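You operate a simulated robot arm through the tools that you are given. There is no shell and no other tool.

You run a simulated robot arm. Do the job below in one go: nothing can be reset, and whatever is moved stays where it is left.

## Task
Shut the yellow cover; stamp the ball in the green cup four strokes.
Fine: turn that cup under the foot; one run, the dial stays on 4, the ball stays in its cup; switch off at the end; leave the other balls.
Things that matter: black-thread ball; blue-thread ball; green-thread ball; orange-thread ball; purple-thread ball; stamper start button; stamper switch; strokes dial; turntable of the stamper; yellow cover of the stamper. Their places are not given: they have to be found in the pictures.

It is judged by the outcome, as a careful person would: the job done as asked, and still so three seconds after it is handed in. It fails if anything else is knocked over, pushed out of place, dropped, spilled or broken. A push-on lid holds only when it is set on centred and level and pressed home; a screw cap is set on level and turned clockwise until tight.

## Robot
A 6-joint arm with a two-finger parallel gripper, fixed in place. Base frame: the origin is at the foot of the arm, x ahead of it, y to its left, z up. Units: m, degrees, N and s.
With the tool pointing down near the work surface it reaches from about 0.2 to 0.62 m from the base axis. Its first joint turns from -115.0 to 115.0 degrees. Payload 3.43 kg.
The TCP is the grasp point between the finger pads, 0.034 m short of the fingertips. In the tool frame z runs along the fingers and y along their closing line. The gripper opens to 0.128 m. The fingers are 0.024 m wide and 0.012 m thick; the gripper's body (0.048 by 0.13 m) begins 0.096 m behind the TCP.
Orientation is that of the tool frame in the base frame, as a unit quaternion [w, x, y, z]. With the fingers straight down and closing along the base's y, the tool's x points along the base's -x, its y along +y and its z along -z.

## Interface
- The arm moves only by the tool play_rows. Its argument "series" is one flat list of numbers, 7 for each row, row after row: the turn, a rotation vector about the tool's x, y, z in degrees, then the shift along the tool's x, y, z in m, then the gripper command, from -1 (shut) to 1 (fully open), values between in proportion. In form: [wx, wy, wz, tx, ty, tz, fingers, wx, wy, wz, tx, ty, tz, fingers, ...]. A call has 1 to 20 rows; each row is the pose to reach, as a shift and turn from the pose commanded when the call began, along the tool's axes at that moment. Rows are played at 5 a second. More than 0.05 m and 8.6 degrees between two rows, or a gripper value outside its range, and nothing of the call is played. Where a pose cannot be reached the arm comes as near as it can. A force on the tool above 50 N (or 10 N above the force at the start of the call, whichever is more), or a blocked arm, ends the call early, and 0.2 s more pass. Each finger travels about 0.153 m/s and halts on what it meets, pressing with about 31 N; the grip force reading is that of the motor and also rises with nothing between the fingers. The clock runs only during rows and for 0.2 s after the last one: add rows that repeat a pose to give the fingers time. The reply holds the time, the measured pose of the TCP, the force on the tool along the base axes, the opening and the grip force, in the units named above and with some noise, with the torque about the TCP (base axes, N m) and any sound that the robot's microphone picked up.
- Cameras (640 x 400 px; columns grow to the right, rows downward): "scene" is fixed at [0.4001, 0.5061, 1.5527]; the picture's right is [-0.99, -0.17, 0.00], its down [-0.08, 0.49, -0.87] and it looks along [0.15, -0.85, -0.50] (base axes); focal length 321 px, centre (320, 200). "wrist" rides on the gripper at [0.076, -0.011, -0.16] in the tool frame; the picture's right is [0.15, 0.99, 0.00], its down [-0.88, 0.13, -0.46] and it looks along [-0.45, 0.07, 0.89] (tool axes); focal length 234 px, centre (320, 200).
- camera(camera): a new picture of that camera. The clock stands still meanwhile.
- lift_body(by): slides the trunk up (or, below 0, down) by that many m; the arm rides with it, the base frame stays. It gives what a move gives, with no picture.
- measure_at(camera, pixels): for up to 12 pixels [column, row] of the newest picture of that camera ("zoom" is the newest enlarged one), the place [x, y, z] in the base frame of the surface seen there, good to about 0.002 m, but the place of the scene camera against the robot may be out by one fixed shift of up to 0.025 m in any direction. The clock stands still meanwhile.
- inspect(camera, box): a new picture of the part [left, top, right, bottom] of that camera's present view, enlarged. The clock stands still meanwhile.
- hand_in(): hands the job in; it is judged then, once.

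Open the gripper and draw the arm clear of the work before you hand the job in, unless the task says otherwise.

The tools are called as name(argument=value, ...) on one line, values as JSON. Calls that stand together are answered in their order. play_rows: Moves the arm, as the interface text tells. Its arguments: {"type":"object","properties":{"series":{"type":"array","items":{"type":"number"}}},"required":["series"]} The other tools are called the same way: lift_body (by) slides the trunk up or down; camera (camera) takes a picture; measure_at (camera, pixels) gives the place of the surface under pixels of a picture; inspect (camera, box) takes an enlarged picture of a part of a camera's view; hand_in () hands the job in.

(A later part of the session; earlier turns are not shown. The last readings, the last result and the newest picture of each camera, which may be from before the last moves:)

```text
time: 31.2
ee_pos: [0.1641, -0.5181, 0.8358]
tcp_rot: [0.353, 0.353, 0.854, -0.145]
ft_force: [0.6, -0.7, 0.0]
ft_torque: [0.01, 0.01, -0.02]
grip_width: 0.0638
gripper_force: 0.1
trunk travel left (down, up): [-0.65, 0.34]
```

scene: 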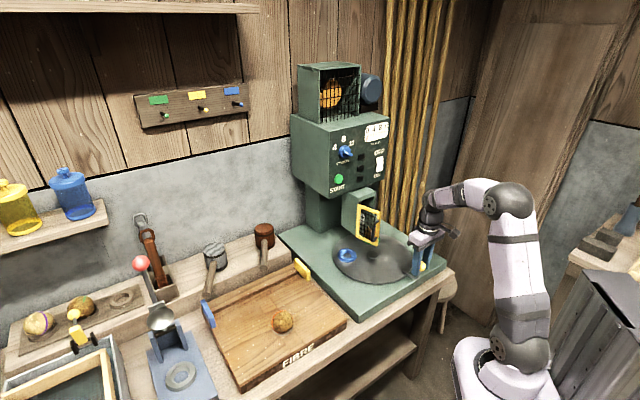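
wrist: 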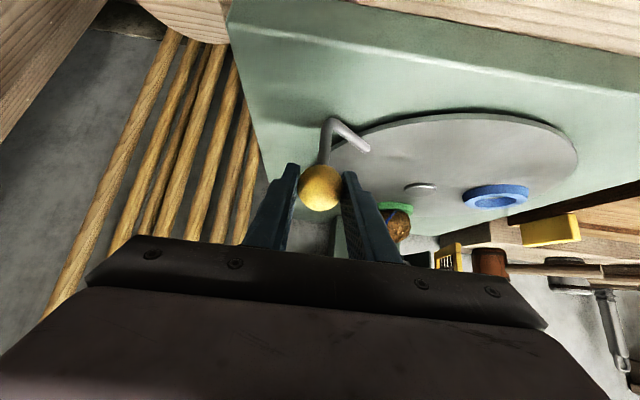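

The fingers are open again (0.064) and the force is gone. I pitch back to vertical at the same point.

play_rows(series=[0, 7.5, 0, 0, 0, 0, 0, 0, 15, 0, 0, 0, 0, 0, 0, 22.5, 0, 0, 0, 0, 0, 0, 30, 0, 0, 0, 0, 0, 0, 37.5, 0, 0, 0, 0, 0, 0, 45, 0, 0, 0, 0, 0, 0, 45, 0, 0, 0, 0, 0])

camera(camera="wrist")

```text
time: 32.8
ee_pos: [0.1653, -0.5189, 0.8346]
tcp_rot: [-0.002, 0.382, 0.924, 0.001]
ft_force: [0.4, -0.7, 0.0]
ft_torque: [-0.01, -0.01, 0.0]
grip_width: 0.0641
gripper_force: 0.1
trunk travel left (down, up): [-0.65, 0.34]
```

```text
taken
```

wrist: 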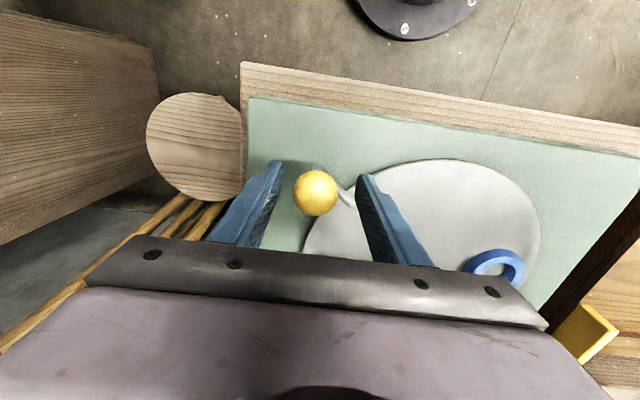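

The tool is vertical and free of the knob (316,192). I lift 0.11, move laterally in short steps, then rise to the viewing place.

play_rows(series=[0, 0, 0, 0, 0, -0.03, 0, 0, 0, 0, 0, 0, -0.07, 0, 0, 0, 0, 0, 0, -0.11, 0, 0, 0, 0, 0.0144, 0.0394, -0.11, 0, 0, 0, 0, 0.0288, 0.0788, -0.11, 0, 0, 0, 0, 0.0432, 0.1181, -0.11, -0.4, 0, 0, 0, 0.0575, 0.1575, -0.11, -0.8, 0, 0, 0, 0.0575, 0.1575, -0.15, -1, 0, 0, 0, 0.0575, 0.1575, -0.19, -1, 0, 0, 0, 0.0575, 0.1575, -0.232, -1, 0, 0, 0, 0.0575, 0.1575, -0.232, -1])

```text
time: 35.2
ee_pos: [0.2351, -0.3637, 1.0692]
tcp_rot: [-0.001, 0.382, 0.924, 0.001]
ft_force: [-0.4, -0.6, 0.7]
ft_torque: [-0.02, 0.0, -0.03]
grip_width: 0.0001
gripper_force: 31.2
trunk travel left (down, up): [-0.65, 0.34]
```

I am clear at (0.235,-0.364,1.069). I pitch the tool outward 45° to look at the cup and foot again.

play_rows(series=[0, -7.5, 0, 0, 0, 0, -1, 0, -15, 0, 0, 0, 0, -1, 0, -22.5, 0, 0, 0, 0, -1, 0, -30, 0, 0, 0, 0, -1, 0, -37.5, 0, 0, 0, 0, -1, 0, -45, 0, 0, 0, 0, -1, 0, -45, 0, 0, 0, 0, -1])

camera(camera="wrist")

inspect(camera="wrist", box=[285, 80, 350, 160])

measure_at(camera="zoom", pixels=[[235, 125], [245, 108], [270, 95], [300, 92], [330, 100], [355, 115], [375, 140], [290, 200], [330, 200], [260, 310], [300, 300], [340, 310]])

```text
time: 36.8
ee_pos: [0.2354, -0.3665, 1.0675]
tcp_rot: [0.355, 0.352, 0.854, -0.145]
ft_force: [0.1, 0.4, 0.0]
ft_torque: [0.03, -0.02, 0.04]
grip_width: 0.0
gripper_force: 31.1
trunk travel left (down, up): [-0.65, 0.34]
```

```text
taken
```

wrist: 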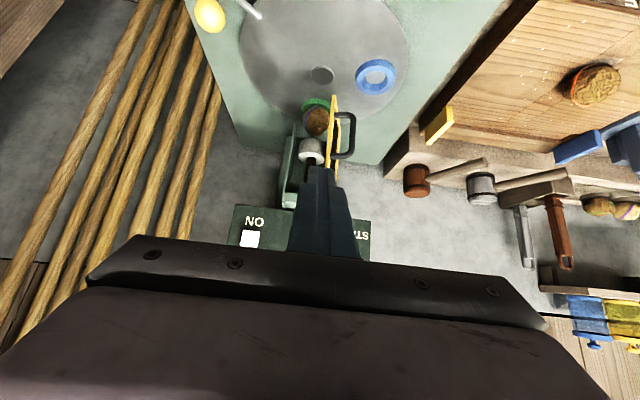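

```text
5.00 times, centred on (318, 120) of wrist
```

zoom: 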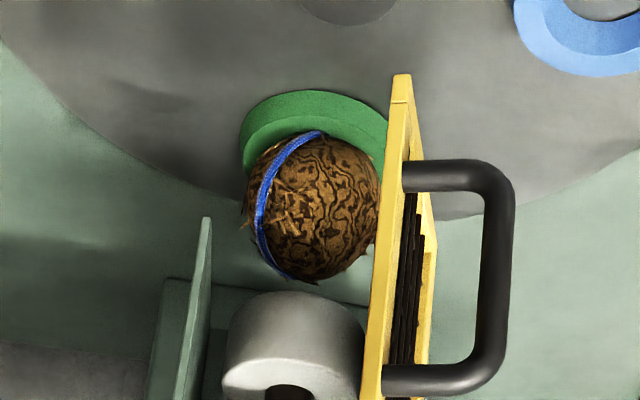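

```text
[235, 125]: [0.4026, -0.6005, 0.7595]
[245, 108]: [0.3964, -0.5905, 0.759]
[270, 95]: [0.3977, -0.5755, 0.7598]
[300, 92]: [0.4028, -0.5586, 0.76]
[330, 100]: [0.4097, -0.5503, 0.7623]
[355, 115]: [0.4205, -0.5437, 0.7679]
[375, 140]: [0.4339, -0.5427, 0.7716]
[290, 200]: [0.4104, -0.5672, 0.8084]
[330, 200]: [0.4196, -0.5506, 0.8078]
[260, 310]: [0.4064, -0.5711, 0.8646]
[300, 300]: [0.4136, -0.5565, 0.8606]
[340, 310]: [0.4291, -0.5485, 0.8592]
```

The green cup now sits near zoom (314,158), close under the foot. I re-zoom with the same box as for the blue cup earlier for a direct comparison.

inspect(camera="wrist", box=[290, 60, 360, 170])

measure_at(camera="zoom", pixels=[[275, 52], [347, 60], [310, 26], [310, 86], [248, 150], [255, 160], [270, 155], [285, 152], [300, 152], [320, 158], [335, 168], [250, 175]])

```text
3.64 times, centred on (325, 115) of wrist
```

zoom: 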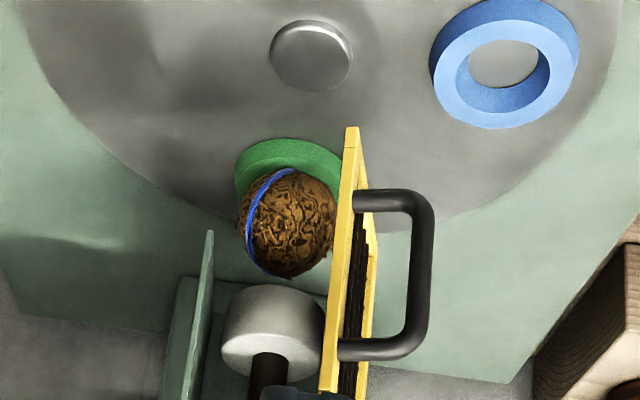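

```text
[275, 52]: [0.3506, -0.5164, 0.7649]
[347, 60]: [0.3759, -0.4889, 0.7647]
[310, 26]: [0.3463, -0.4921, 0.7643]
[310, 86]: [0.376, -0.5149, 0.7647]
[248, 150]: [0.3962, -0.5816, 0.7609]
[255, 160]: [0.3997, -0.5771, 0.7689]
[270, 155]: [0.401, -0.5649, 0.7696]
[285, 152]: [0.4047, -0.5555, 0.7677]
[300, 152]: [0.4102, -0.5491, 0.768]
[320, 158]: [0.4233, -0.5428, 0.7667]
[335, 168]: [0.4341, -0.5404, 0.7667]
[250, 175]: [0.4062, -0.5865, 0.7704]
```

In the identical zoom box the green ring (left edge 235, top 139) lies exactly where the blue one was, and its fit matches the foot axis, so the cup is under the foot. Next I bring the closed fingers, pitched 45°, to the outer side of the cover's handle near (0.396,-0.403,0.94).

play_rows(series=[0, 0, 0, -0.0247, 0.0219, 0.0247, -1, 0, 0, 0, -0.0494, 0.0438, 0.0494, -1, 0, 0, 0, -0.0742, 0.0657, 0.0742, -1, 0, 0, 0, -0.0989, 0.0876, 0.0989, -1, 0, 0, 0, -0.0689, 0.0876, 0.1289, -1, 0, 0, 0, -0.0389, 0.0876, 0.1589, -1, 0, 0, 0, -0.0088, 0.0876, 0.189, -1, 0, 0, 0, -0.0088, 0.0876, 0.189, -1])

camera(camera="wrist")

inspect(camera="scene", box=[310, 180, 450, 290])

```text
time: 38.6
ee_pos: [0.3978, -0.404, 0.9398]
tcp_rot: [0.354, 0.353, 0.854, -0.146]
ft_force: [-0.2, -0.4, 0.4]
ft_torque: [0.0, -0.02, 0.03]
grip_width: 0.0
gripper_force: 30.8
trunk travel left (down, up): [-0.65, 0.34]
```

```text
taken
```

wrist: 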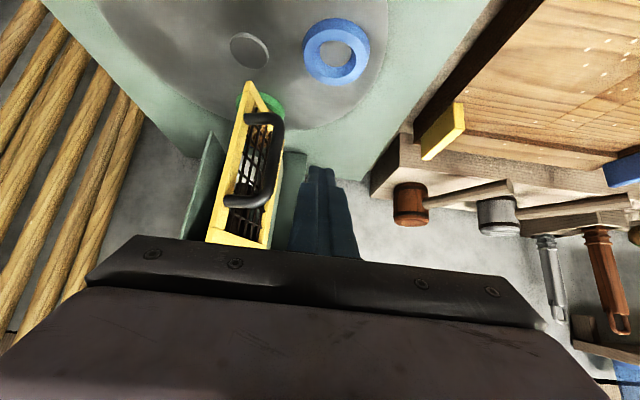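

```text
3.64 times, centred on (380, 235) of scene
```

zoom: 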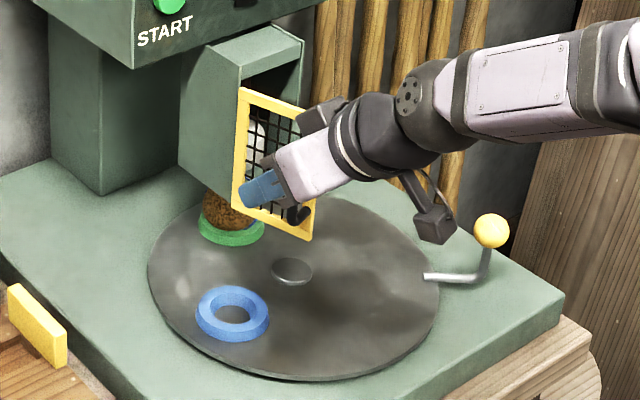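

The fingers (tips at (320,170)) are to the right of the handle (bar at about (272,165)). I measure the handle and cover from here.

measure_at(camera="wrist", pixels=[[281, 130], [276, 165], [262, 190], [250, 118], [232, 200], [250, 85], [210, 235], [262, 243], [240, 130], [325, 175], [205, 140], [283, 160]])

inspect(camera="wrist", box=[190, 70, 370, 260])

```text
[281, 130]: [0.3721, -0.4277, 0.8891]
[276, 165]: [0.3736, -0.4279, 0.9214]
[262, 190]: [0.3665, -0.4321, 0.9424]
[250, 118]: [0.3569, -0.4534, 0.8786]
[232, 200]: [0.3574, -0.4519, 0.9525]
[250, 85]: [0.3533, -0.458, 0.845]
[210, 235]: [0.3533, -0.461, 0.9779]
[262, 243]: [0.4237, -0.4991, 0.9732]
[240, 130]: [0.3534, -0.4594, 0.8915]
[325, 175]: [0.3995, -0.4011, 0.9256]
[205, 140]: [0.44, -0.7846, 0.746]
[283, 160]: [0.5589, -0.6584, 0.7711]
```

```text
2.11 times, centred on (280, 165) of wrist
```

zoom: 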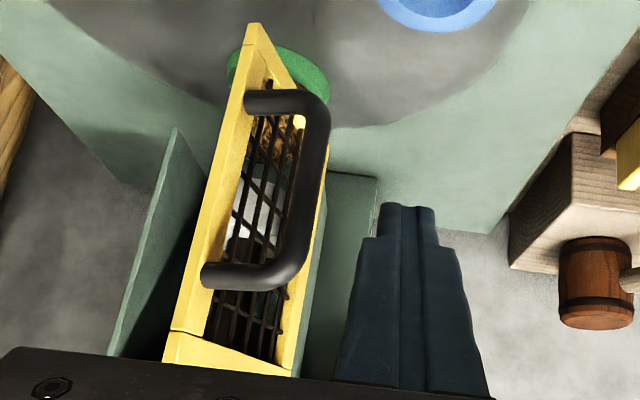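

The handle bar's outer face is at (0.373,-0.428) between z 0.885 and 0.945; hinge edge at about (0.4255,-0.4995). I sweep the fingers around the hinge on the handle's outer side, halfway first.

play_rows(series=[0, 0, 0, -0.0005, -0.0143, 0.0005, -1, 0, 0, 0, 0.0028, -0.0212, -0.0028, -1, 0, 0, 0, 0.0056, -0.0281, -0.0056, -1, 0, 0, 0, 0.0079, -0.0369, -0.0079, -1, 0, 0, 0, 0.0101, -0.0457, -0.0101, -1, 0, 0, 0, 0.0111, -0.0549, -0.0111, -1, 0, 0, 0, 0.01175, -0.064, -0.01175, -1, 0, 0, 0, 0.01175, -0.064, -0.01175, -1])

camera(camera="wrist")

inspect(camera="scene", box=[310, 180, 450, 290])

```text
time: 40.4
ee_pos: [0.3387, -0.4361, 0.9396]
tcp_rot: [0.353, 0.353, 0.854, -0.146]
ft_force: [0.0, 0.6, 0.0]
ft_torque: [-0.01, 0.05, -0.03]
grip_width: 0.0
gripper_force: 31.3
trunk travel left (down, up): [-0.65, 0.34]
```

```text
taken
```

wrist: 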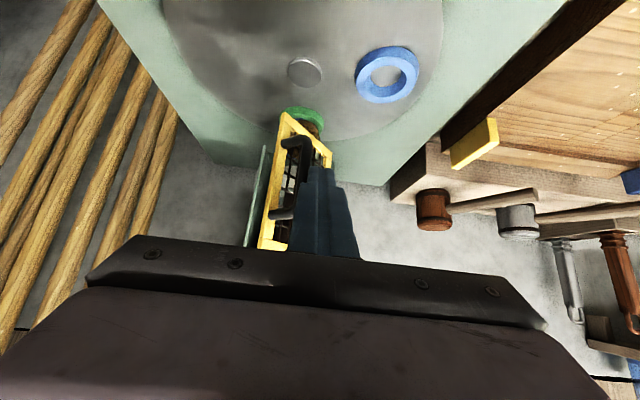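

```text
3.64 times, centred on (380, 235) of scene
```

zoom: 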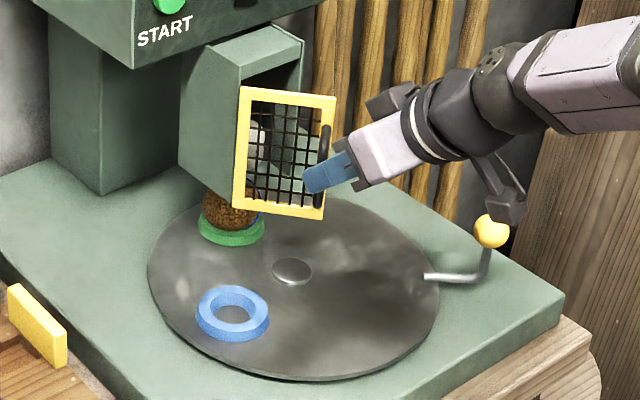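

The cover has swung with the fingers, force near zero. I continue the arc towards about 210°.

play_rows(series=[0, 0, 0, -0.0011, -0.0095, 0.0011, -1, 0, 0, 0, -0.00225, -0.0189, 0.00225, -1, 0, 0, 0, -0.0052, -0.0265, 0.0052, -1, 0, 0, 0, -0.00825, -0.0341, 0.00825, -1, 0, 0, 0, -0.012, -0.0408, 0.012, -1, 0, 0, 0, -0.01575, -0.0476, 0.01575, -1, 0, 0, 0, -0.01575, -0.0476, 0.01575, -1])

camera(camera="wrist")

inspect(camera="scene", box=[310, 180, 450, 290])

```text
time: 42.0
ee_pos: [0.3209, -0.4856, 0.9387]
tcp_rot: [0.353, 0.353, 0.854, -0.145]
ft_force: [-0.1, 0.4, -0.6]
ft_torque: [0.0, 0.01, -0.06]
grip_width: 0.0
gripper_force: 30.7
trunk travel left (down, up): [-0.65, 0.34]
```

```text
taken
```

wrist: 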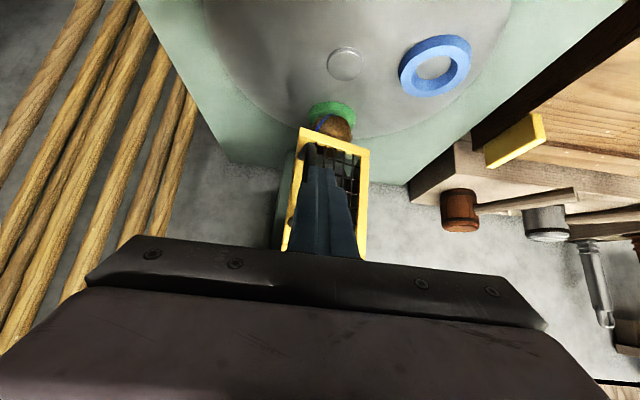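

```text
3.64 times, centred on (380, 235) of scene
```

zoom: 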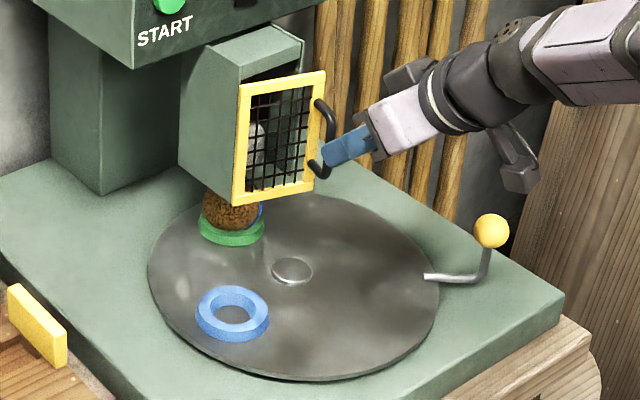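

The cover is about 20° from shut, with the finger tip on the handle bar. I continue in smaller steps to the closed angle, watching force.

play_rows(series=[0, 0, 0, -0.0037, -0.0045, 0.0037, -1, 0, 0, 0, -0.0074, -0.0089, 0.0074, -1, 0, 0, 0, -0.0103, -0.0113, 0.0103, -1, 0, 0, 0, -0.0132, -0.0138, 0.0132, -1, 0, 0, 0, -0.01605, -0.0162, 0.01605, -1, 0, 0, 0, -0.01605, -0.0162, 0.01605, -1])

camera(camera="wrist")

inspect(camera="scene", box=[310, 180, 450, 290])

```text
time: 43.4
ee_pos: [0.3267, -0.5129, 0.9392]
tcp_rot: [0.354, 0.354, 0.854, -0.146]
ft_force: [-0.2, -0.4, -0.1]
ft_torque: [-0.02, 0.04, 0.02]
grip_width: 0.0
gripper_force: 31.2
trunk travel left (down, up): [-0.65, 0.34]
```

```text
taken
```

wrist: 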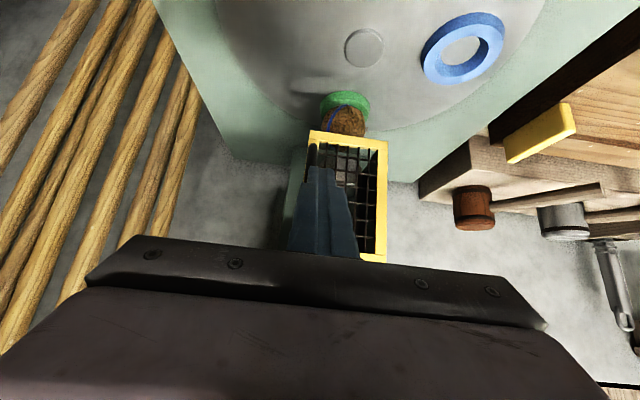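

```text
3.64 times, centred on (380, 235) of scene
```

zoom: 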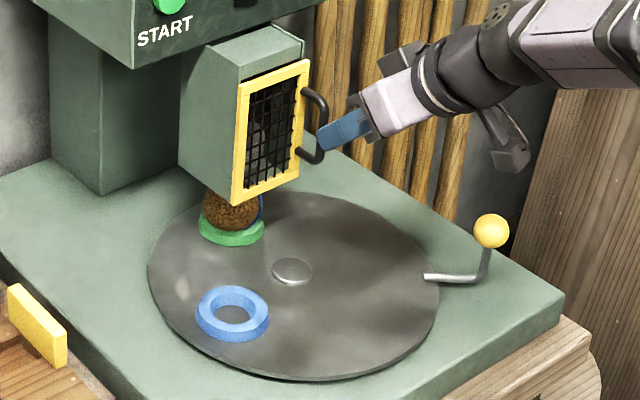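

The cover is almost shut; force still zero. I push the handle inwards 2 mm per row for 10 mm and check.

play_rows(series=[0, 0, 0, -0.0014, 0, 0.0014, -1, 0, 0, 0, -0.0028, 0, 0.0028, -1, 0, 0, 0, -0.0042, 0, 0.0042, -1, 0, 0, 0, -0.0057, 0, 0.0057, -1, 0, 0, 0, -0.0071, 0, 0.0071, -1, 0, 0, 0, -0.0071, 0, 0.0071, -1])

inspect(camera="scene", box=[330, 180, 410, 250])

inspect(camera="wrist", box=[270, 80, 420, 270])

```text
time: 44.8
ee_pos: [0.3275, -0.5144, 0.9401]
tcp_rot: [0.354, 0.354, 0.853, -0.145]
ft_force: [-33.2, 26.3, 2.7]
ft_torque: [0.4, 0.51, -0.51]
grip_width: 0.0
gripper_force: 30.1
trunk travel left (down, up): [-0.65, 0.34]
```

```text
5.71 times, centred on (370, 215) of scene
```

zoom: 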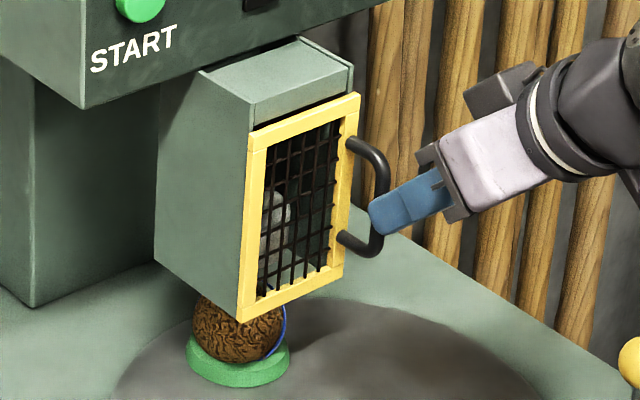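

```text
2.11 times, centred on (345, 175) of wrist
```

zoom: 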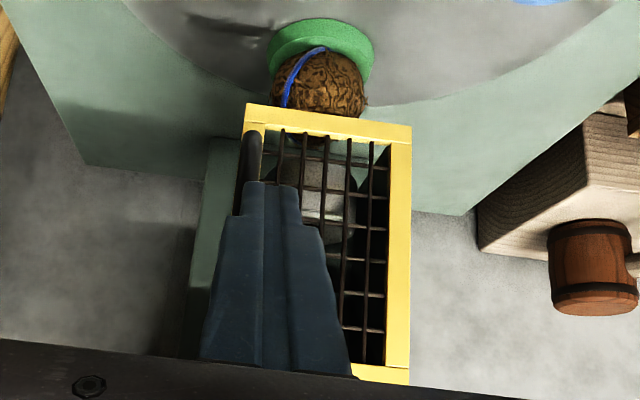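

The force rose to 42 N with the TCP stopped: the cover is against the housing. I draw straight back 6 cm and check that the cover stays shut.

play_rows(series=[0, 0, 0, 0.0071, 0, -0.0071, -1, 0, 0, 0, 0.02, 0, -0.02, -1, 0, 0, 0, 0.035, 0, -0.035, -1, 0, 0, 0, 0.05, 0, -0.05, -1, 0, 0, 0, 0.05, 0, -0.05, -1])

camera(camera="wrist")

inspect(camera="scene", box=[330, 180, 410, 250])

```text
time: 46.0
ee_pos: [0.2849, -0.4719, 0.939]
tcp_rot: [0.354, 0.353, 0.854, -0.145]
ft_force: [-0.3, 0.4, 0.3]
ft_torque: [-0.03, -0.01, 0.0]
grip_width: 0.0001
gripper_force: 30.7
trunk travel left (down, up): [-0.65, 0.34]
```

```text
taken
```

wrist: 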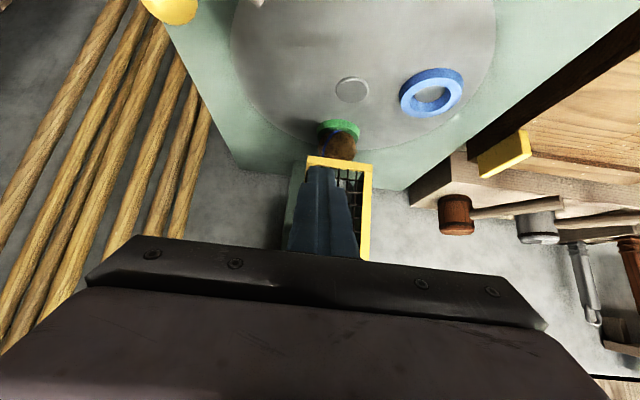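

```text
5.71 times, centred on (370, 215) of scene
```

zoom: 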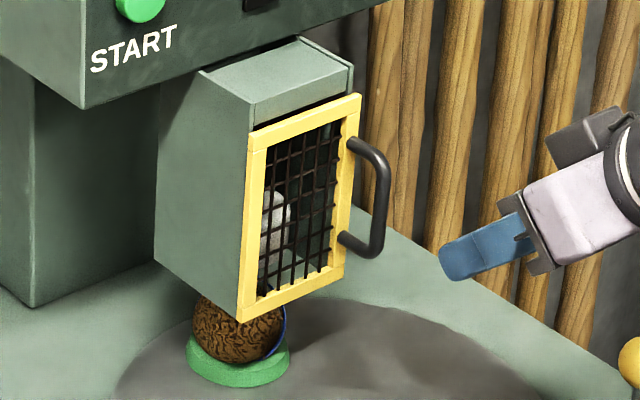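

The cover remains shut after withdrawal. Next I rise to z≈1.09 in front of the panel, still pitched 45°.

play_rows(series=[0, 0, 0, -0.0203, 0.008, -0.0327, -1, 0, 0, 0, -0.0406, 0.016, -0.0654, -1, 0, 0, 0, -0.061, 0.024, -0.0981, -1, 0, 0, 0, -0.0813, 0.032, -0.1308, -1, 0, 0, 0, -0.0813, 0.032, -0.1308, -1])

```text
time: 47.2
ee_pos: [0.2812, -0.422, 1.0897]
tcp_rot: [0.353, 0.353, 0.854, -0.146]
ft_force: [-0.4, -0.5, 0.1]
ft_torque: [0.01, -0.01, 0.02]
grip_width: 0.0
gripper_force: 30.9
trunk travel left (down, up): [-0.65, 0.34]
```

I am at (0.281,-0.422,1.090). Now I pitch a further 45° to make the fingers horizontal, pointing at the panel.

play_rows(series=[0, -7.5, 0, 0, 0, 0, -1, 0, -15, 0, 0, 0, 0, -1, 0, -22.5, 0, 0, 0, 0, -1, 0, -30, 0, 0, 0, 0, -1, 0, -37.5, 0, 0, 0, 0, -1, 0, -45, 0, 0, 0, 0, -1, 0, -45, 0, 0, 0, 0, -1])

camera(camera="wrist")

camera(camera="scene")

```text
time: 48.8
ee_pos: [0.2805, -0.423, 1.0904]
tcp_rot: [0.653, 0.271, 0.653, -0.271]
ft_force: [0.5, -0.6, 0.7]
ft_torque: [0.02, 0.0, 0.03]
grip_width: 0.0001
gripper_force: 30.8
trunk travel left (down, up): [-0.65, 0.34]
```

```text
taken
```

wrist: 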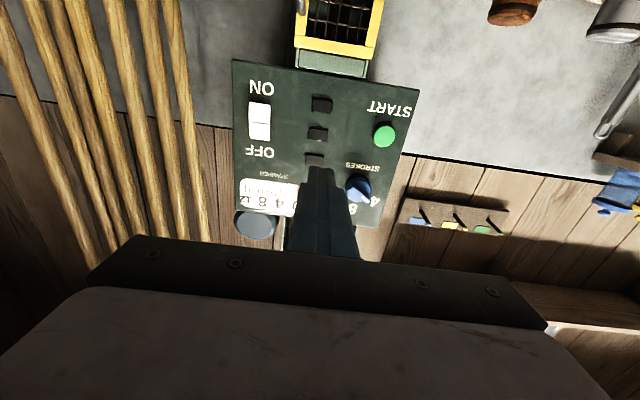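

```text
taken
```

scene: 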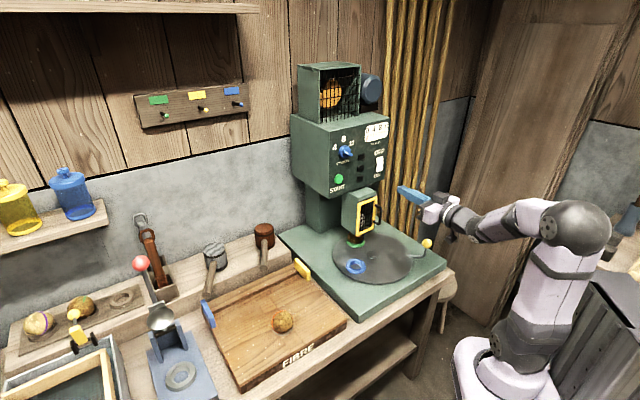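

The tool is horizontal. The rocker is at (260,121) with ON at its upper image side, START at (384,136). I zoom in and measure.

inspect(camera="wrist", box=[225, 60, 425, 210])

measure_at(camera="wrist", pixels=[[260, 108], [260, 133], [252, 120], [268, 120], [260, 121], [384, 136], [290, 90], [290, 150], [360, 90], [400, 90], [240, 100], [340, 130]])

```text
2.67 times, centred on (325, 135) of wrist
```

zoom: 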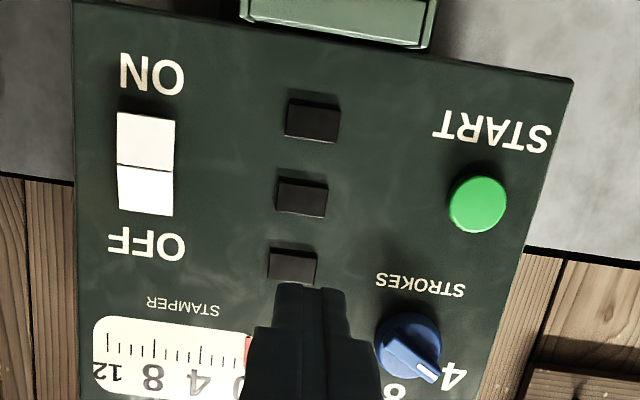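

```text
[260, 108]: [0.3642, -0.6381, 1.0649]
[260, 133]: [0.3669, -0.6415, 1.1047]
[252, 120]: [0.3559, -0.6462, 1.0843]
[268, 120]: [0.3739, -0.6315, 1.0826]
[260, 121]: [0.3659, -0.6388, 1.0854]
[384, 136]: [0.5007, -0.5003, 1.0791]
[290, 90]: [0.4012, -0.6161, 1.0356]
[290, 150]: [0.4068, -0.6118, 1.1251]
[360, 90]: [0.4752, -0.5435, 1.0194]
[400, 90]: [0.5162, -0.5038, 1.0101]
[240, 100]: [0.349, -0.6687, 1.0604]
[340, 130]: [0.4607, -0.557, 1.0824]
```

The panel plane is at 0.720 m along the outward 45° line, the rocker's ON (lower) half sticks out to 0.709 at (y'=-0.194, z≈1.06), confirming it is OFF now. I approach its lower half to about 4 cm away.

play_rows(series=[0, 0, 0, 0.0076, -0.0233, 0.035, -1, 0, 0, 0, 0.0152, -0.0466, 0.07, -1, 0, 0, 0, 0.0228, -0.0699, 0.105, -1, 0, 0, 0, 0.0304, -0.0932, 0.14, -1, 0, 0, 0, 0.0304, -0.0932, 0.14, -1])

camera(camera="wrist")

inspect(camera="scene", box=[330, 120, 430, 220])

```text
time: 50.0
ee_pos: [0.3178, -0.5873, 1.0609]
tcp_rot: [0.653, 0.271, 0.654, -0.27]
ft_force: [-0.3, -0.1, 0.1]
ft_torque: [-0.01, 0.04, 0.01]
grip_width: 0.0002
gripper_force: 31.3
trunk travel left (down, up): [-0.65, 0.34]
```

```text
taken
```

wrist: 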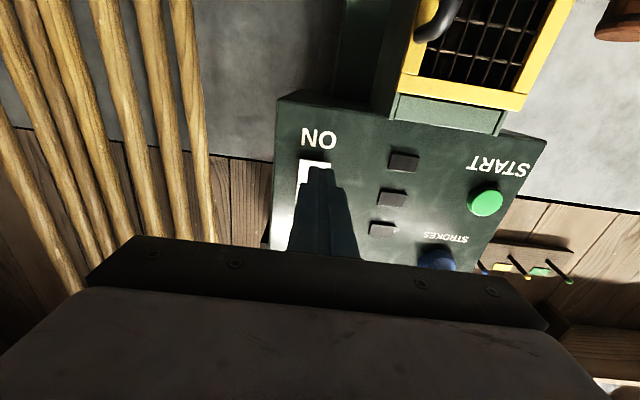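

```text
4.00 times, centred on (380, 170) of scene
```

zoom: 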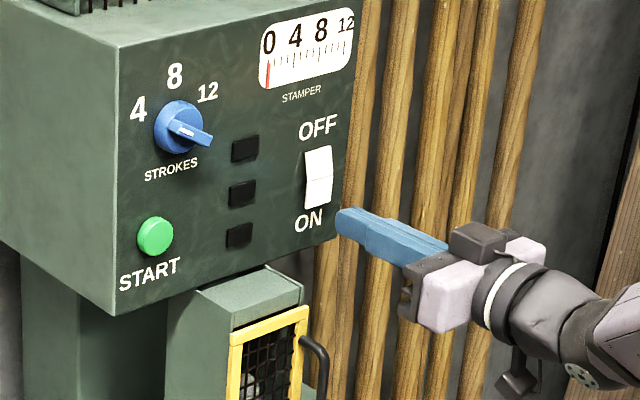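

The closed fingers point at the rocker's lower half (ON label at (318,138)). I push forward slowly up to about 42 mm and listen for a click.

play_rows(series=[0, 0, 0, 0, -0.002, 0.015, -1, 0, 0, 0, 0, -0.003, 0.028, -1, 0, 0, 0, 0, -0.003, 0.033, -1, 0, 0, 0, 0, -0.003, 0.036, -1, 0, 0, 0, 0, -0.003, 0.039, -1, 0, 0, 0, 0, -0.003, 0.041, -1, 0, 0, 0, 0, -0.003, 0.041, -1])

inspect(camera="scene", box=[330, 120, 430, 220])

```text
time: 51.6
ee_pos: [0.3403, -0.6173, 1.0592]
tcp_rot: [0.653, 0.271, 0.653, -0.27]
ft_force: [-8.1, 7.8, -0.8]
ft_torque: [-0.16, 0.06, -0.03]
grip_width: 0.0
gripper_force: 30.7
trunk travel left (down, up): [-0.65, 0.34]
```

```text
4.00 times, centred on (380, 170) of scene
```

zoom: 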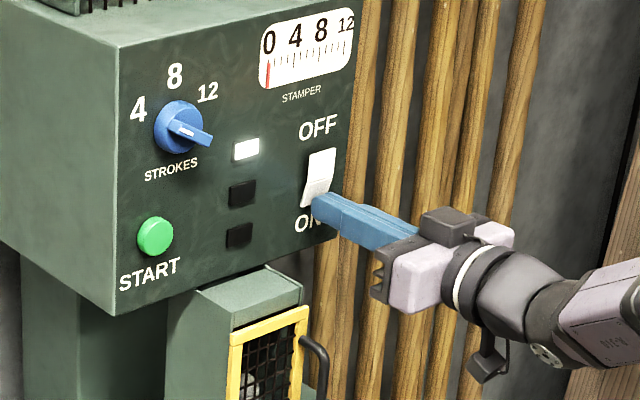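

The top lamp (245,149 in the zoom) lit up: power is on. I withdraw and look at the lamps closely.

play_rows(series=[0, 0, 0, 0, 0, -0.01, -1, 0, 0, 0, 0, 0, -0.04, -1, 0, 0, 0, 0, 0.02, -0.08, -1, 0, 0, 0, -0.02, 0.05, -0.11, -1, 0, 0, 0, -0.03, 0.09, -0.13, -1, 0, 0, 0, -0.03, 0.09, -0.13, -1])

camera(camera="wrist")

inspect(camera="scene", box=[330, 110, 400, 200])

```text
time: 53.0
ee_pos: [0.3126, -0.4623, 1.0885]
tcp_rot: [0.653, 0.271, 0.654, -0.27]
ft_force: [0.2, 0.8, 1.1]
ft_torque: [0.03, 0.01, -0.01]
grip_width: 0.0001
gripper_force: 31.1
trunk travel left (down, up): [-0.65, 0.34]
```

```text
taken
```

wrist: 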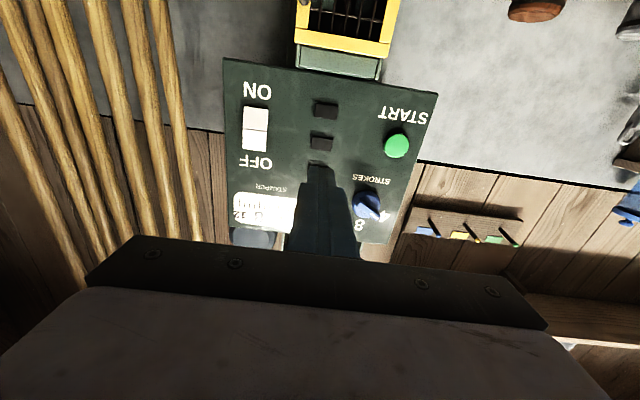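

```text
4.44 times, centred on (365, 155) of scene
```

zoom: 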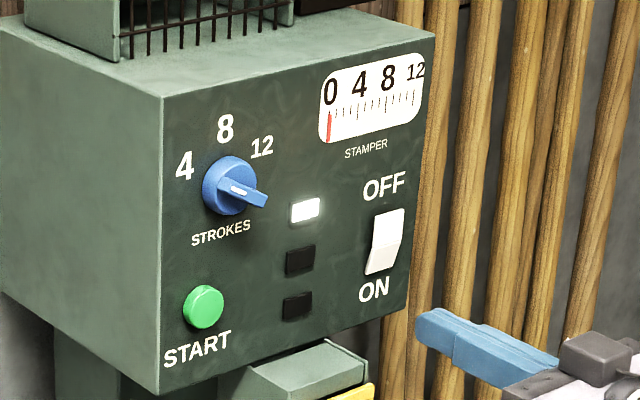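

The power lamp is lit and the dial is still on 4. Before starting, I check the cover and cup once more in the scene view.

inspect(camera="scene", box=[335, 180, 405, 260])

measure_at(camera="zoom", pixels=[[243, 135], [342, 95], [325, 280], [225, 325], [238, 105], [335, 68], [245, 85], [385, 215], [270, 250], [240, 380], [190, 370], [290, 365]])

```text
5.00 times, centred on (370, 220) of scene
```

zoom: 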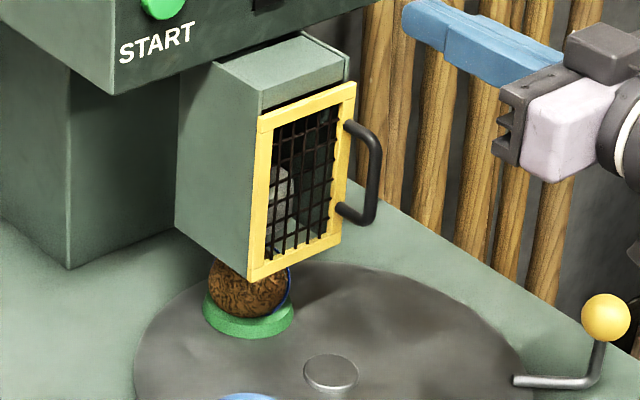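

```text
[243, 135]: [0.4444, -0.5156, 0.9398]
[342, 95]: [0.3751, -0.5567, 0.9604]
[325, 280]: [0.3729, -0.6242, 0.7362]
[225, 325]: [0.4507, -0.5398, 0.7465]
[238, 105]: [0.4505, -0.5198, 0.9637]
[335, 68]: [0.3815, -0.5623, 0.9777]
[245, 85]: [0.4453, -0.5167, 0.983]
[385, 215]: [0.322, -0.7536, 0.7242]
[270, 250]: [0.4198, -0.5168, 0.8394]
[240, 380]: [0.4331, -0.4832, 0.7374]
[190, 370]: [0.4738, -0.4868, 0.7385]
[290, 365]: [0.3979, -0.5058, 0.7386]
```

I measure several points on the yellow frame to confirm that it is parallel to the mouth.

measure_at(camera="zoom", pixels=[[262, 150], [258, 200], [254, 245], [349, 110], [340, 200], [332, 235], [300, 108], [290, 262], [255, 270], [335, 95], [265, 125], [320, 65]])

```text
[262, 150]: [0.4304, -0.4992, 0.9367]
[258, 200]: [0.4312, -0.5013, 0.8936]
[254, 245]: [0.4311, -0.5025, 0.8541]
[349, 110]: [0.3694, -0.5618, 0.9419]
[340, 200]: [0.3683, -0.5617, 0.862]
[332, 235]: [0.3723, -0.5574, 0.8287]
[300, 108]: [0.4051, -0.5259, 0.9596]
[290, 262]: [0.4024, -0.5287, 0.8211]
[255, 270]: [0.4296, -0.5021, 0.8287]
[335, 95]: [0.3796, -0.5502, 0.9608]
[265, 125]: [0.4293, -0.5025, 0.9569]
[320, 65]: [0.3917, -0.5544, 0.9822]
```

The yellow frame is parallel to and flush with the mouth (outward distance 0.657–0.660 everywhere): shut. Now I move in front of START (y'≈0, z 1.079), staying about 3 cm away.

play_rows(series=[0, 0, 0, 0.0024, 0.0265, 0.023, -1, 0, 0, 0, 0.0048, 0.053, 0.046, -1, 0, 0, 0, 0.0071, 0.0795, 0.069, -1, 0, 0, 0, 0.0095, 0.106, 0.092, -1, 0, 0, 0, 0.0095, 0.106, 0.092, -1])

camera(camera="wrist")

inspect(camera="scene", box=[310, 120, 410, 220])

```text
time: 54.2
ee_pos: [0.4438, -0.4621, 1.0839]
tcp_rot: [0.653, 0.268, 0.656, -0.266]
ft_force: [1.1, 0.1, 1.1]
ft_torque: [0.01, 0.0, -0.03]
grip_width: 0.0
gripper_force: 31.3
out of reach, approached as far as the arm can: row 4, 5
trunk travel left (down, up): [-0.65, 0.34]
```

```text
taken
```

wrist: 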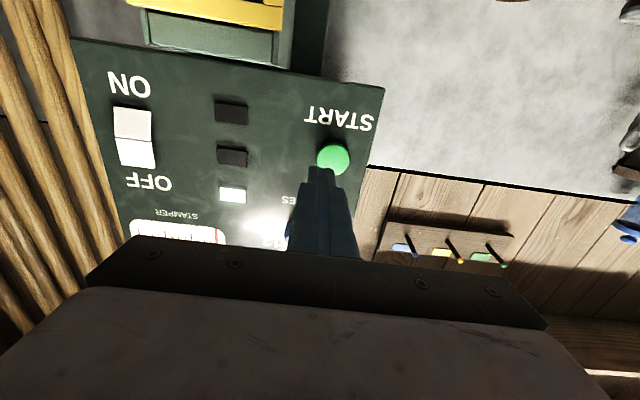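

```text
4.00 times, centred on (360, 170) of scene
```

zoom: 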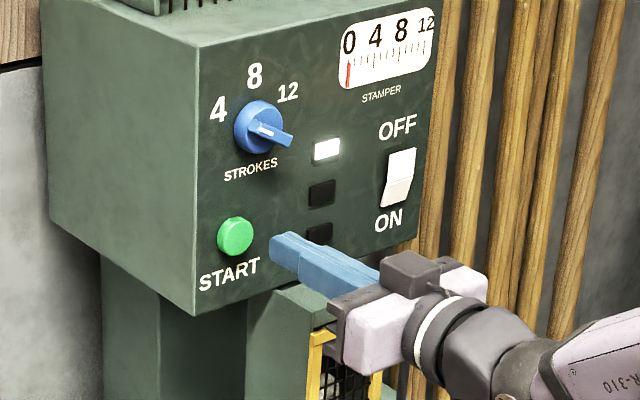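

The arm reports it cannot quite reach this spot (y' is -0.013 rather than 0, z 1.084). I look at the arm's posture in the full scene view.

camera(camera="scene")

```text
taken
```

scene: 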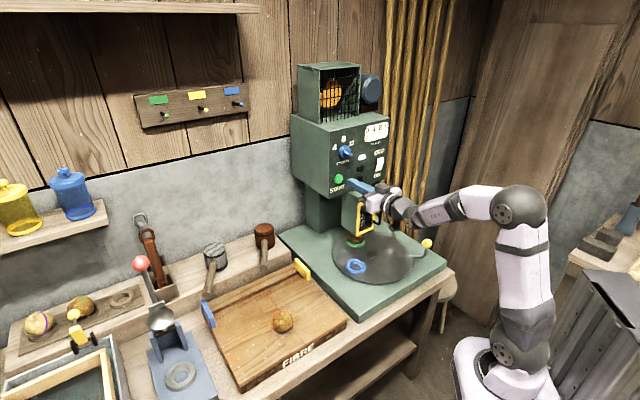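

Here the wrist comes up against its limits because the forearm slopes down towards a level tool. I back off to a free place, and will lower the trunk so the forearm rises towards the wrist.

play_rows(series=[0, 0, 0, -0.0015, -0.022, -0.035, -1, 0, 0, 0, -0.003, -0.044, -0.07, -1, 0, 0, 0, -0.0045, -0.066, -0.105, -1, 0, 0, 0, -0.006, -0.087, -0.14, -1, 0, 0, 0, -0.006, -0.087, -0.14, -1])

```text
time: 55.4
ee_pos: [0.2816, -0.4253, 1.0902]
tcp_rot: [0.653, 0.271, 0.654, -0.27]
ft_force: [-0.7, 0.5, 0.7]
ft_torque: [-0.02, -0.02, -0.02]
grip_width: 0.0
gripper_force: 31.2
trunk travel left (down, up): [-0.65, 0.34]
```

Back at (0.282,-0.425,1.090). I pitch back up by 45° so the wrist returns to its usual side.

play_rows(series=[0, 7.5, 0, 0, 0, 0, -1, 0, 15, 0, 0, 0, 0, -1, 0, 22.5, 0, 0, 0, 0, -1, 0, 30, 0, 0, 0, 0, -1, 0, 37.5, 0, 0, 0, 0, -1, 0, 45, 0, 0, 0, 0, -1, 0, 45, 0, 0, 0, 0, -1])

camera(camera="scene")

```text
time: 57.0
ee_pos: [0.2818, -0.4253, 1.0909]
tcp_rot: [0.353, 0.354, 0.854, -0.146]
ft_force: [0.8, -0.5, -0.1]
ft_torque: [0.01, -0.03, 0.0]
grip_width: 0.0
gripper_force: 31.0
trunk travel left (down, up): [-0.65, 0.34]
```

```text
taken
```

scene: 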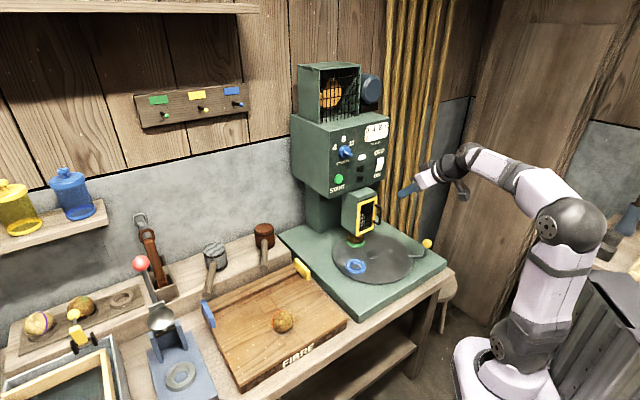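

The wrist is in its normal bend. I lower the trunk by 0.2 m; the fingertips end near z 0.87 over free turntable space.

lift_body(by=-0.2)

```text
time: 59.1
ee_pos: [0.2813, -0.4242, 0.8905]
tcp_rot: [0.354, 0.353, 0.854, -0.145]
ft_force: [0.1, 0.0, -0.4]
ft_torque: [-0.02, 0.01, -0.02]
grip_width: 0.0
gripper_force: 30.7
trunk travel left (down, up): [-0.45, 0.54]
```

Now I raise the TCP by 0.19 m with the arm itself, to z≈1.08.

play_rows(series=[0, 0, 0, -0.0269, 0, -0.0269, -1, 0, 0, 0, -0.0537, 0, -0.0537, -1, 0, 0, 0, -0.0806, 0, -0.0806, -1, 0, 0, 0, -0.1075, 0, -0.1075, -1, 0, 0, 0, -0.1343, 0, -0.1343, -1, 0, 0, 0, -0.1343, 0, -0.1343, -1])

```text
time: 60.5
ee_pos: [0.2849, -0.4257, 1.08]
tcp_rot: [0.352, 0.354, 0.854, -0.145]
ft_force: [-0.5, -0.5, 0.0]
ft_torque: [-0.01, 0.03, 0.01]
grip_width: 0.0001
gripper_force: 31.0
trunk travel left (down, up): [-0.45, 0.54]
```

At z=1.080, I pitch to horizontal again with the trunk lower.

play_rows(series=[0, -7.5, 0, 0, 0, 0, -1, 0, -15, 0, 0, 0, 0, -1, 0, -22.5, 0, 0, 0, 0, -1, 0, -30, 0, 0, 0, 0, -1, 0, -37.5, 0, 0, 0, 0, -1, 0, -45, 0, 0, 0, 0, -1, 0, -45, 0, 0, 0, 0, -1])

camera(camera="scene")

```text
time: 62.1
ee_pos: [0.2809, -0.4251, 1.0791]
tcp_rot: [0.653, 0.272, 0.653, -0.27]
ft_force: [-1.0, 0.3, 0.3]
ft_torque: [0.02, 0.02, 0.03]
grip_width: 0.0001
gripper_force: 30.7
trunk travel left (down, up): [-0.45, 0.54]
```

```text
taken
```

scene: 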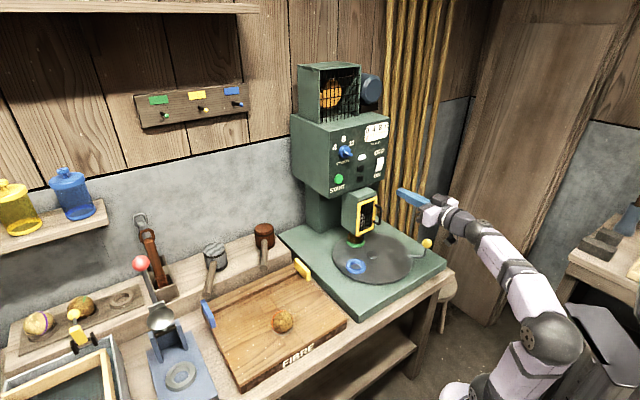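

The forearm now rises towards the wrist, as wanted. I move in front of START, tip about 3.4 cm from the button.

play_rows(series=[0, 0, 0, 0, 0.0255, 0.0353, -1, 0, 0, 0, 0, 0.051, 0.0705, -1, 0, 0, 0, 0, 0.0765, 0.1058, -1, 0, 0, 0, 0, 0.102, 0.141, -1, 0, 0, 0, 0, 0.102, 0.141, -1])

camera(camera="wrist")

inspect(camera="scene", box=[310, 120, 410, 220])

```text
time: 63.4
ee_pos: [0.4521, -0.4528, 1.078]
tcp_rot: [0.653, 0.27, 0.653, -0.271]
ft_force: [-0.6, -0.7, -0.5]
ft_torque: [0.0, 0.0, -0.04]
grip_width: 0.0
gripper_force: 30.9
trunk travel left (down, up): [-0.45, 0.54]
```

```text
taken
```

wrist: 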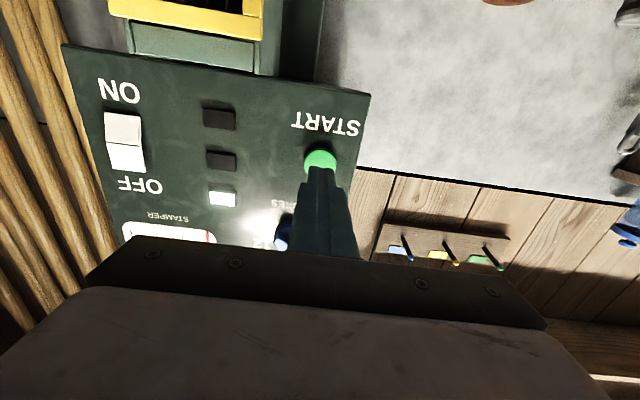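

```text
4.00 times, centred on (360, 170) of scene
```

zoom: 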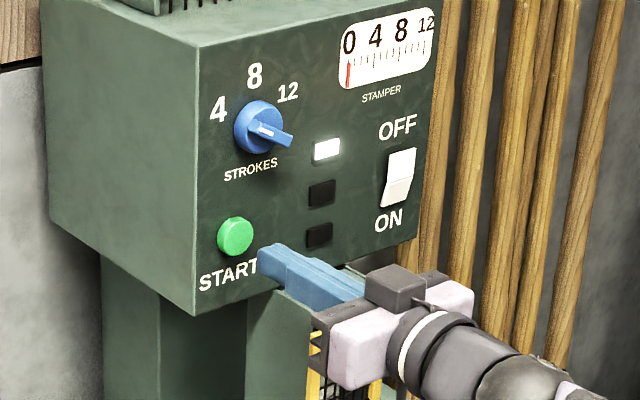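

The tip is centred on START (0.034 m away). I push in to about 7 mm past contact, slowly, and read the response.

play_rows(series=[0, 0, 0, 0, 0, 0.018, -1, 0, 0, 0, 0, 0, 0.03, -1, 0, 0, 0, 0, 0, 0.035, -1, 0, 0, 0, 0, 0, 0.038, -1, 0, 0, 0, 0, 0, 0.0405, -1, 0, 0, 0, 0, 0, 0.0405, -1])

inspect(camera="scene", box=[310, 120, 410, 220])

```text
time: 64.8
ee_pos: [0.4815, -0.481, 1.0801]
tcp_rot: [0.653, 0.271, 0.654, -0.27]
ft_force: [-0.7, 2.6, -1.0]
ft_torque: [0.03, 0.04, 0.05]
grip_width: 0.0002
gripper_force: 30.6
trunk travel left (down, up): [-0.45, 0.54]
heard: click
```

```text
4.00 times, centred on (360, 170) of scene
```

zoom: 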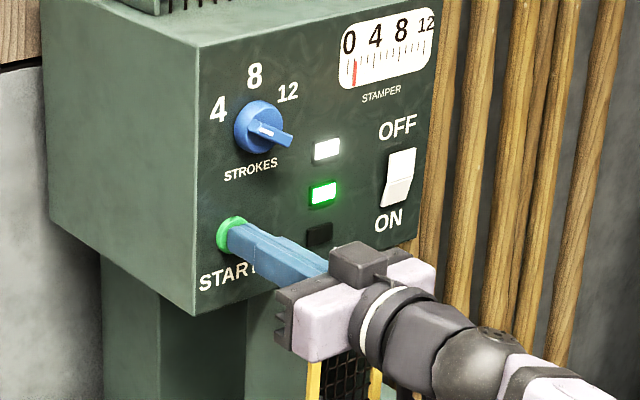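

A click, the green run lamp lit and the gauge needle began to move. I draw straight back off the button.

play_rows(series=[0, 0, 0, 0, 0, -0.02, -1, 0, 0, 0, 0, 0, -0.05, -1])

inspect(camera="scene", box=[310, 120, 430, 250])

```text
time: 65.3
ee_pos: [0.4441, -0.4453, 1.0787]
tcp_rot: [0.653, 0.271, 0.654, -0.271]
ft_force: [1.1, 0.0, -0.1]
ft_torque: [-0.02, -0.01, 0.0]
grip_width: 0.0
gripper_force: 30.3
trunk travel left (down, up): [-0.45, 0.54]
```

```text
3.08 times, centred on (370, 185) of scene
```

zoom: 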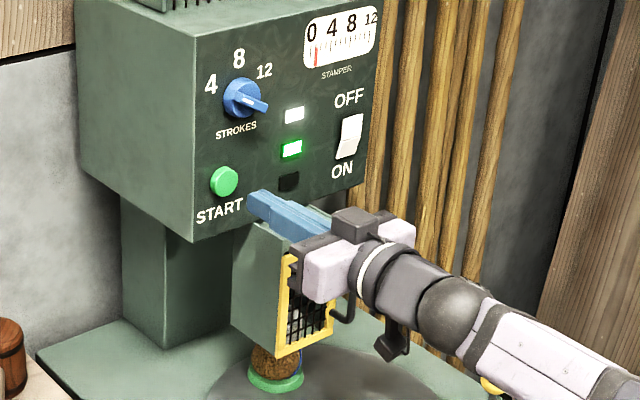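

The run continues. Meanwhile I move sideways to stand before the rocker's upper (OFF) half, staying 4–5 cm away.

play_rows(series=[0, 0, 0, -0.0065, -0.0386, -0.004, -1, 0, 0, 0, -0.013, -0.0772, -0.008, -1, 0, 0, 0, -0.0195, -0.1158, -0.012, -1, 0, 0, 0, -0.026, -0.1544, -0.014, -1, 0, 0, 0, -0.0325, -0.193, -0.014, -1])

inspect(camera="scene", box=[310, 120, 430, 250])

```text
time: 66.5
ee_pos: [0.2979, -0.5717, 1.1116]
tcp_rot: [0.653, 0.271, 0.654, -0.271]
ft_force: [0.7, -0.4, 0.7]
ft_torque: [-0.02, 0.01, 0.0]
grip_width: 0.0
gripper_force: 31.2
trunk travel left (down, up): [-0.45, 0.54]
```

```text
3.08 times, centred on (370, 185) of scene
```

zoom: 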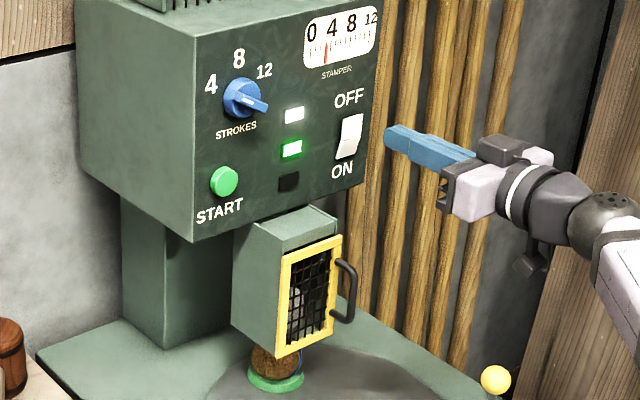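

The gauge needle has advanced to near 3. I hold still and watch in short steps, zooming on the gauge.

play_rows(series=[0, 0, 0, 0, 0, 0, -1, 0, 0, 0, 0, 0, 0, -1])

inspect(camera="scene", box=[355, 115, 400, 185])

```text
time: 67.2
ee_pos: [0.2988, -0.5722, 1.1117]
tcp_rot: [0.653, 0.271, 0.654, -0.27]
ft_force: [-0.5, -1.0, 0.0]
ft_torque: [-0.04, -0.02, 0.02]
grip_width: 0.0
gripper_force: 31.1
trunk travel left (down, up): [-0.45, 0.54]
```

```text
5.71 times, centred on (378, 150) of scene
```

zoom: 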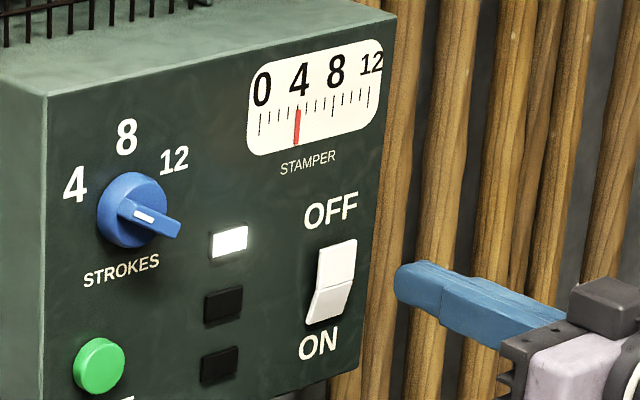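

The gauge reads 4 and the green run lamp is out: the run of four strokes has ended. Now I push the rocker's upper half in to switch off.

play_rows(series=[0, 0, 0, 0, 0, 0.025, -1, 0, 0, 0, 0, 0, 0.048, -1, 0, 0, 0, 0, 0, 0.055, -1, 0, 0, 0, 0, 0, 0.058, -1, 0, 0, 0, 0, 0, 0.061, -1, 0, 0, 0, 0, 0, 0.063, -1, 0, 0, 0, 0, 0, 0.063, -1])

inspect(camera="scene", box=[355, 115, 400, 185])

```text
time: 68.8
ee_pos: [0.342, -0.6155, 1.1129]
tcp_rot: [0.653, 0.271, 0.653, -0.271]
ft_force: [-12.7, 14.6, -8.1]
ft_torque: [0.31, 0.29, 0.04]
grip_width: 0.0
gripper_force: 31.3
trunk travel left (down, up): [-0.45, 0.54]
```

```text
5.71 times, centred on (378, 150) of scene
```

zoom: 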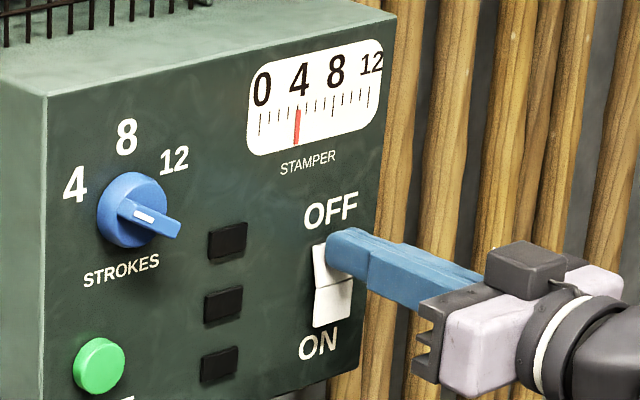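

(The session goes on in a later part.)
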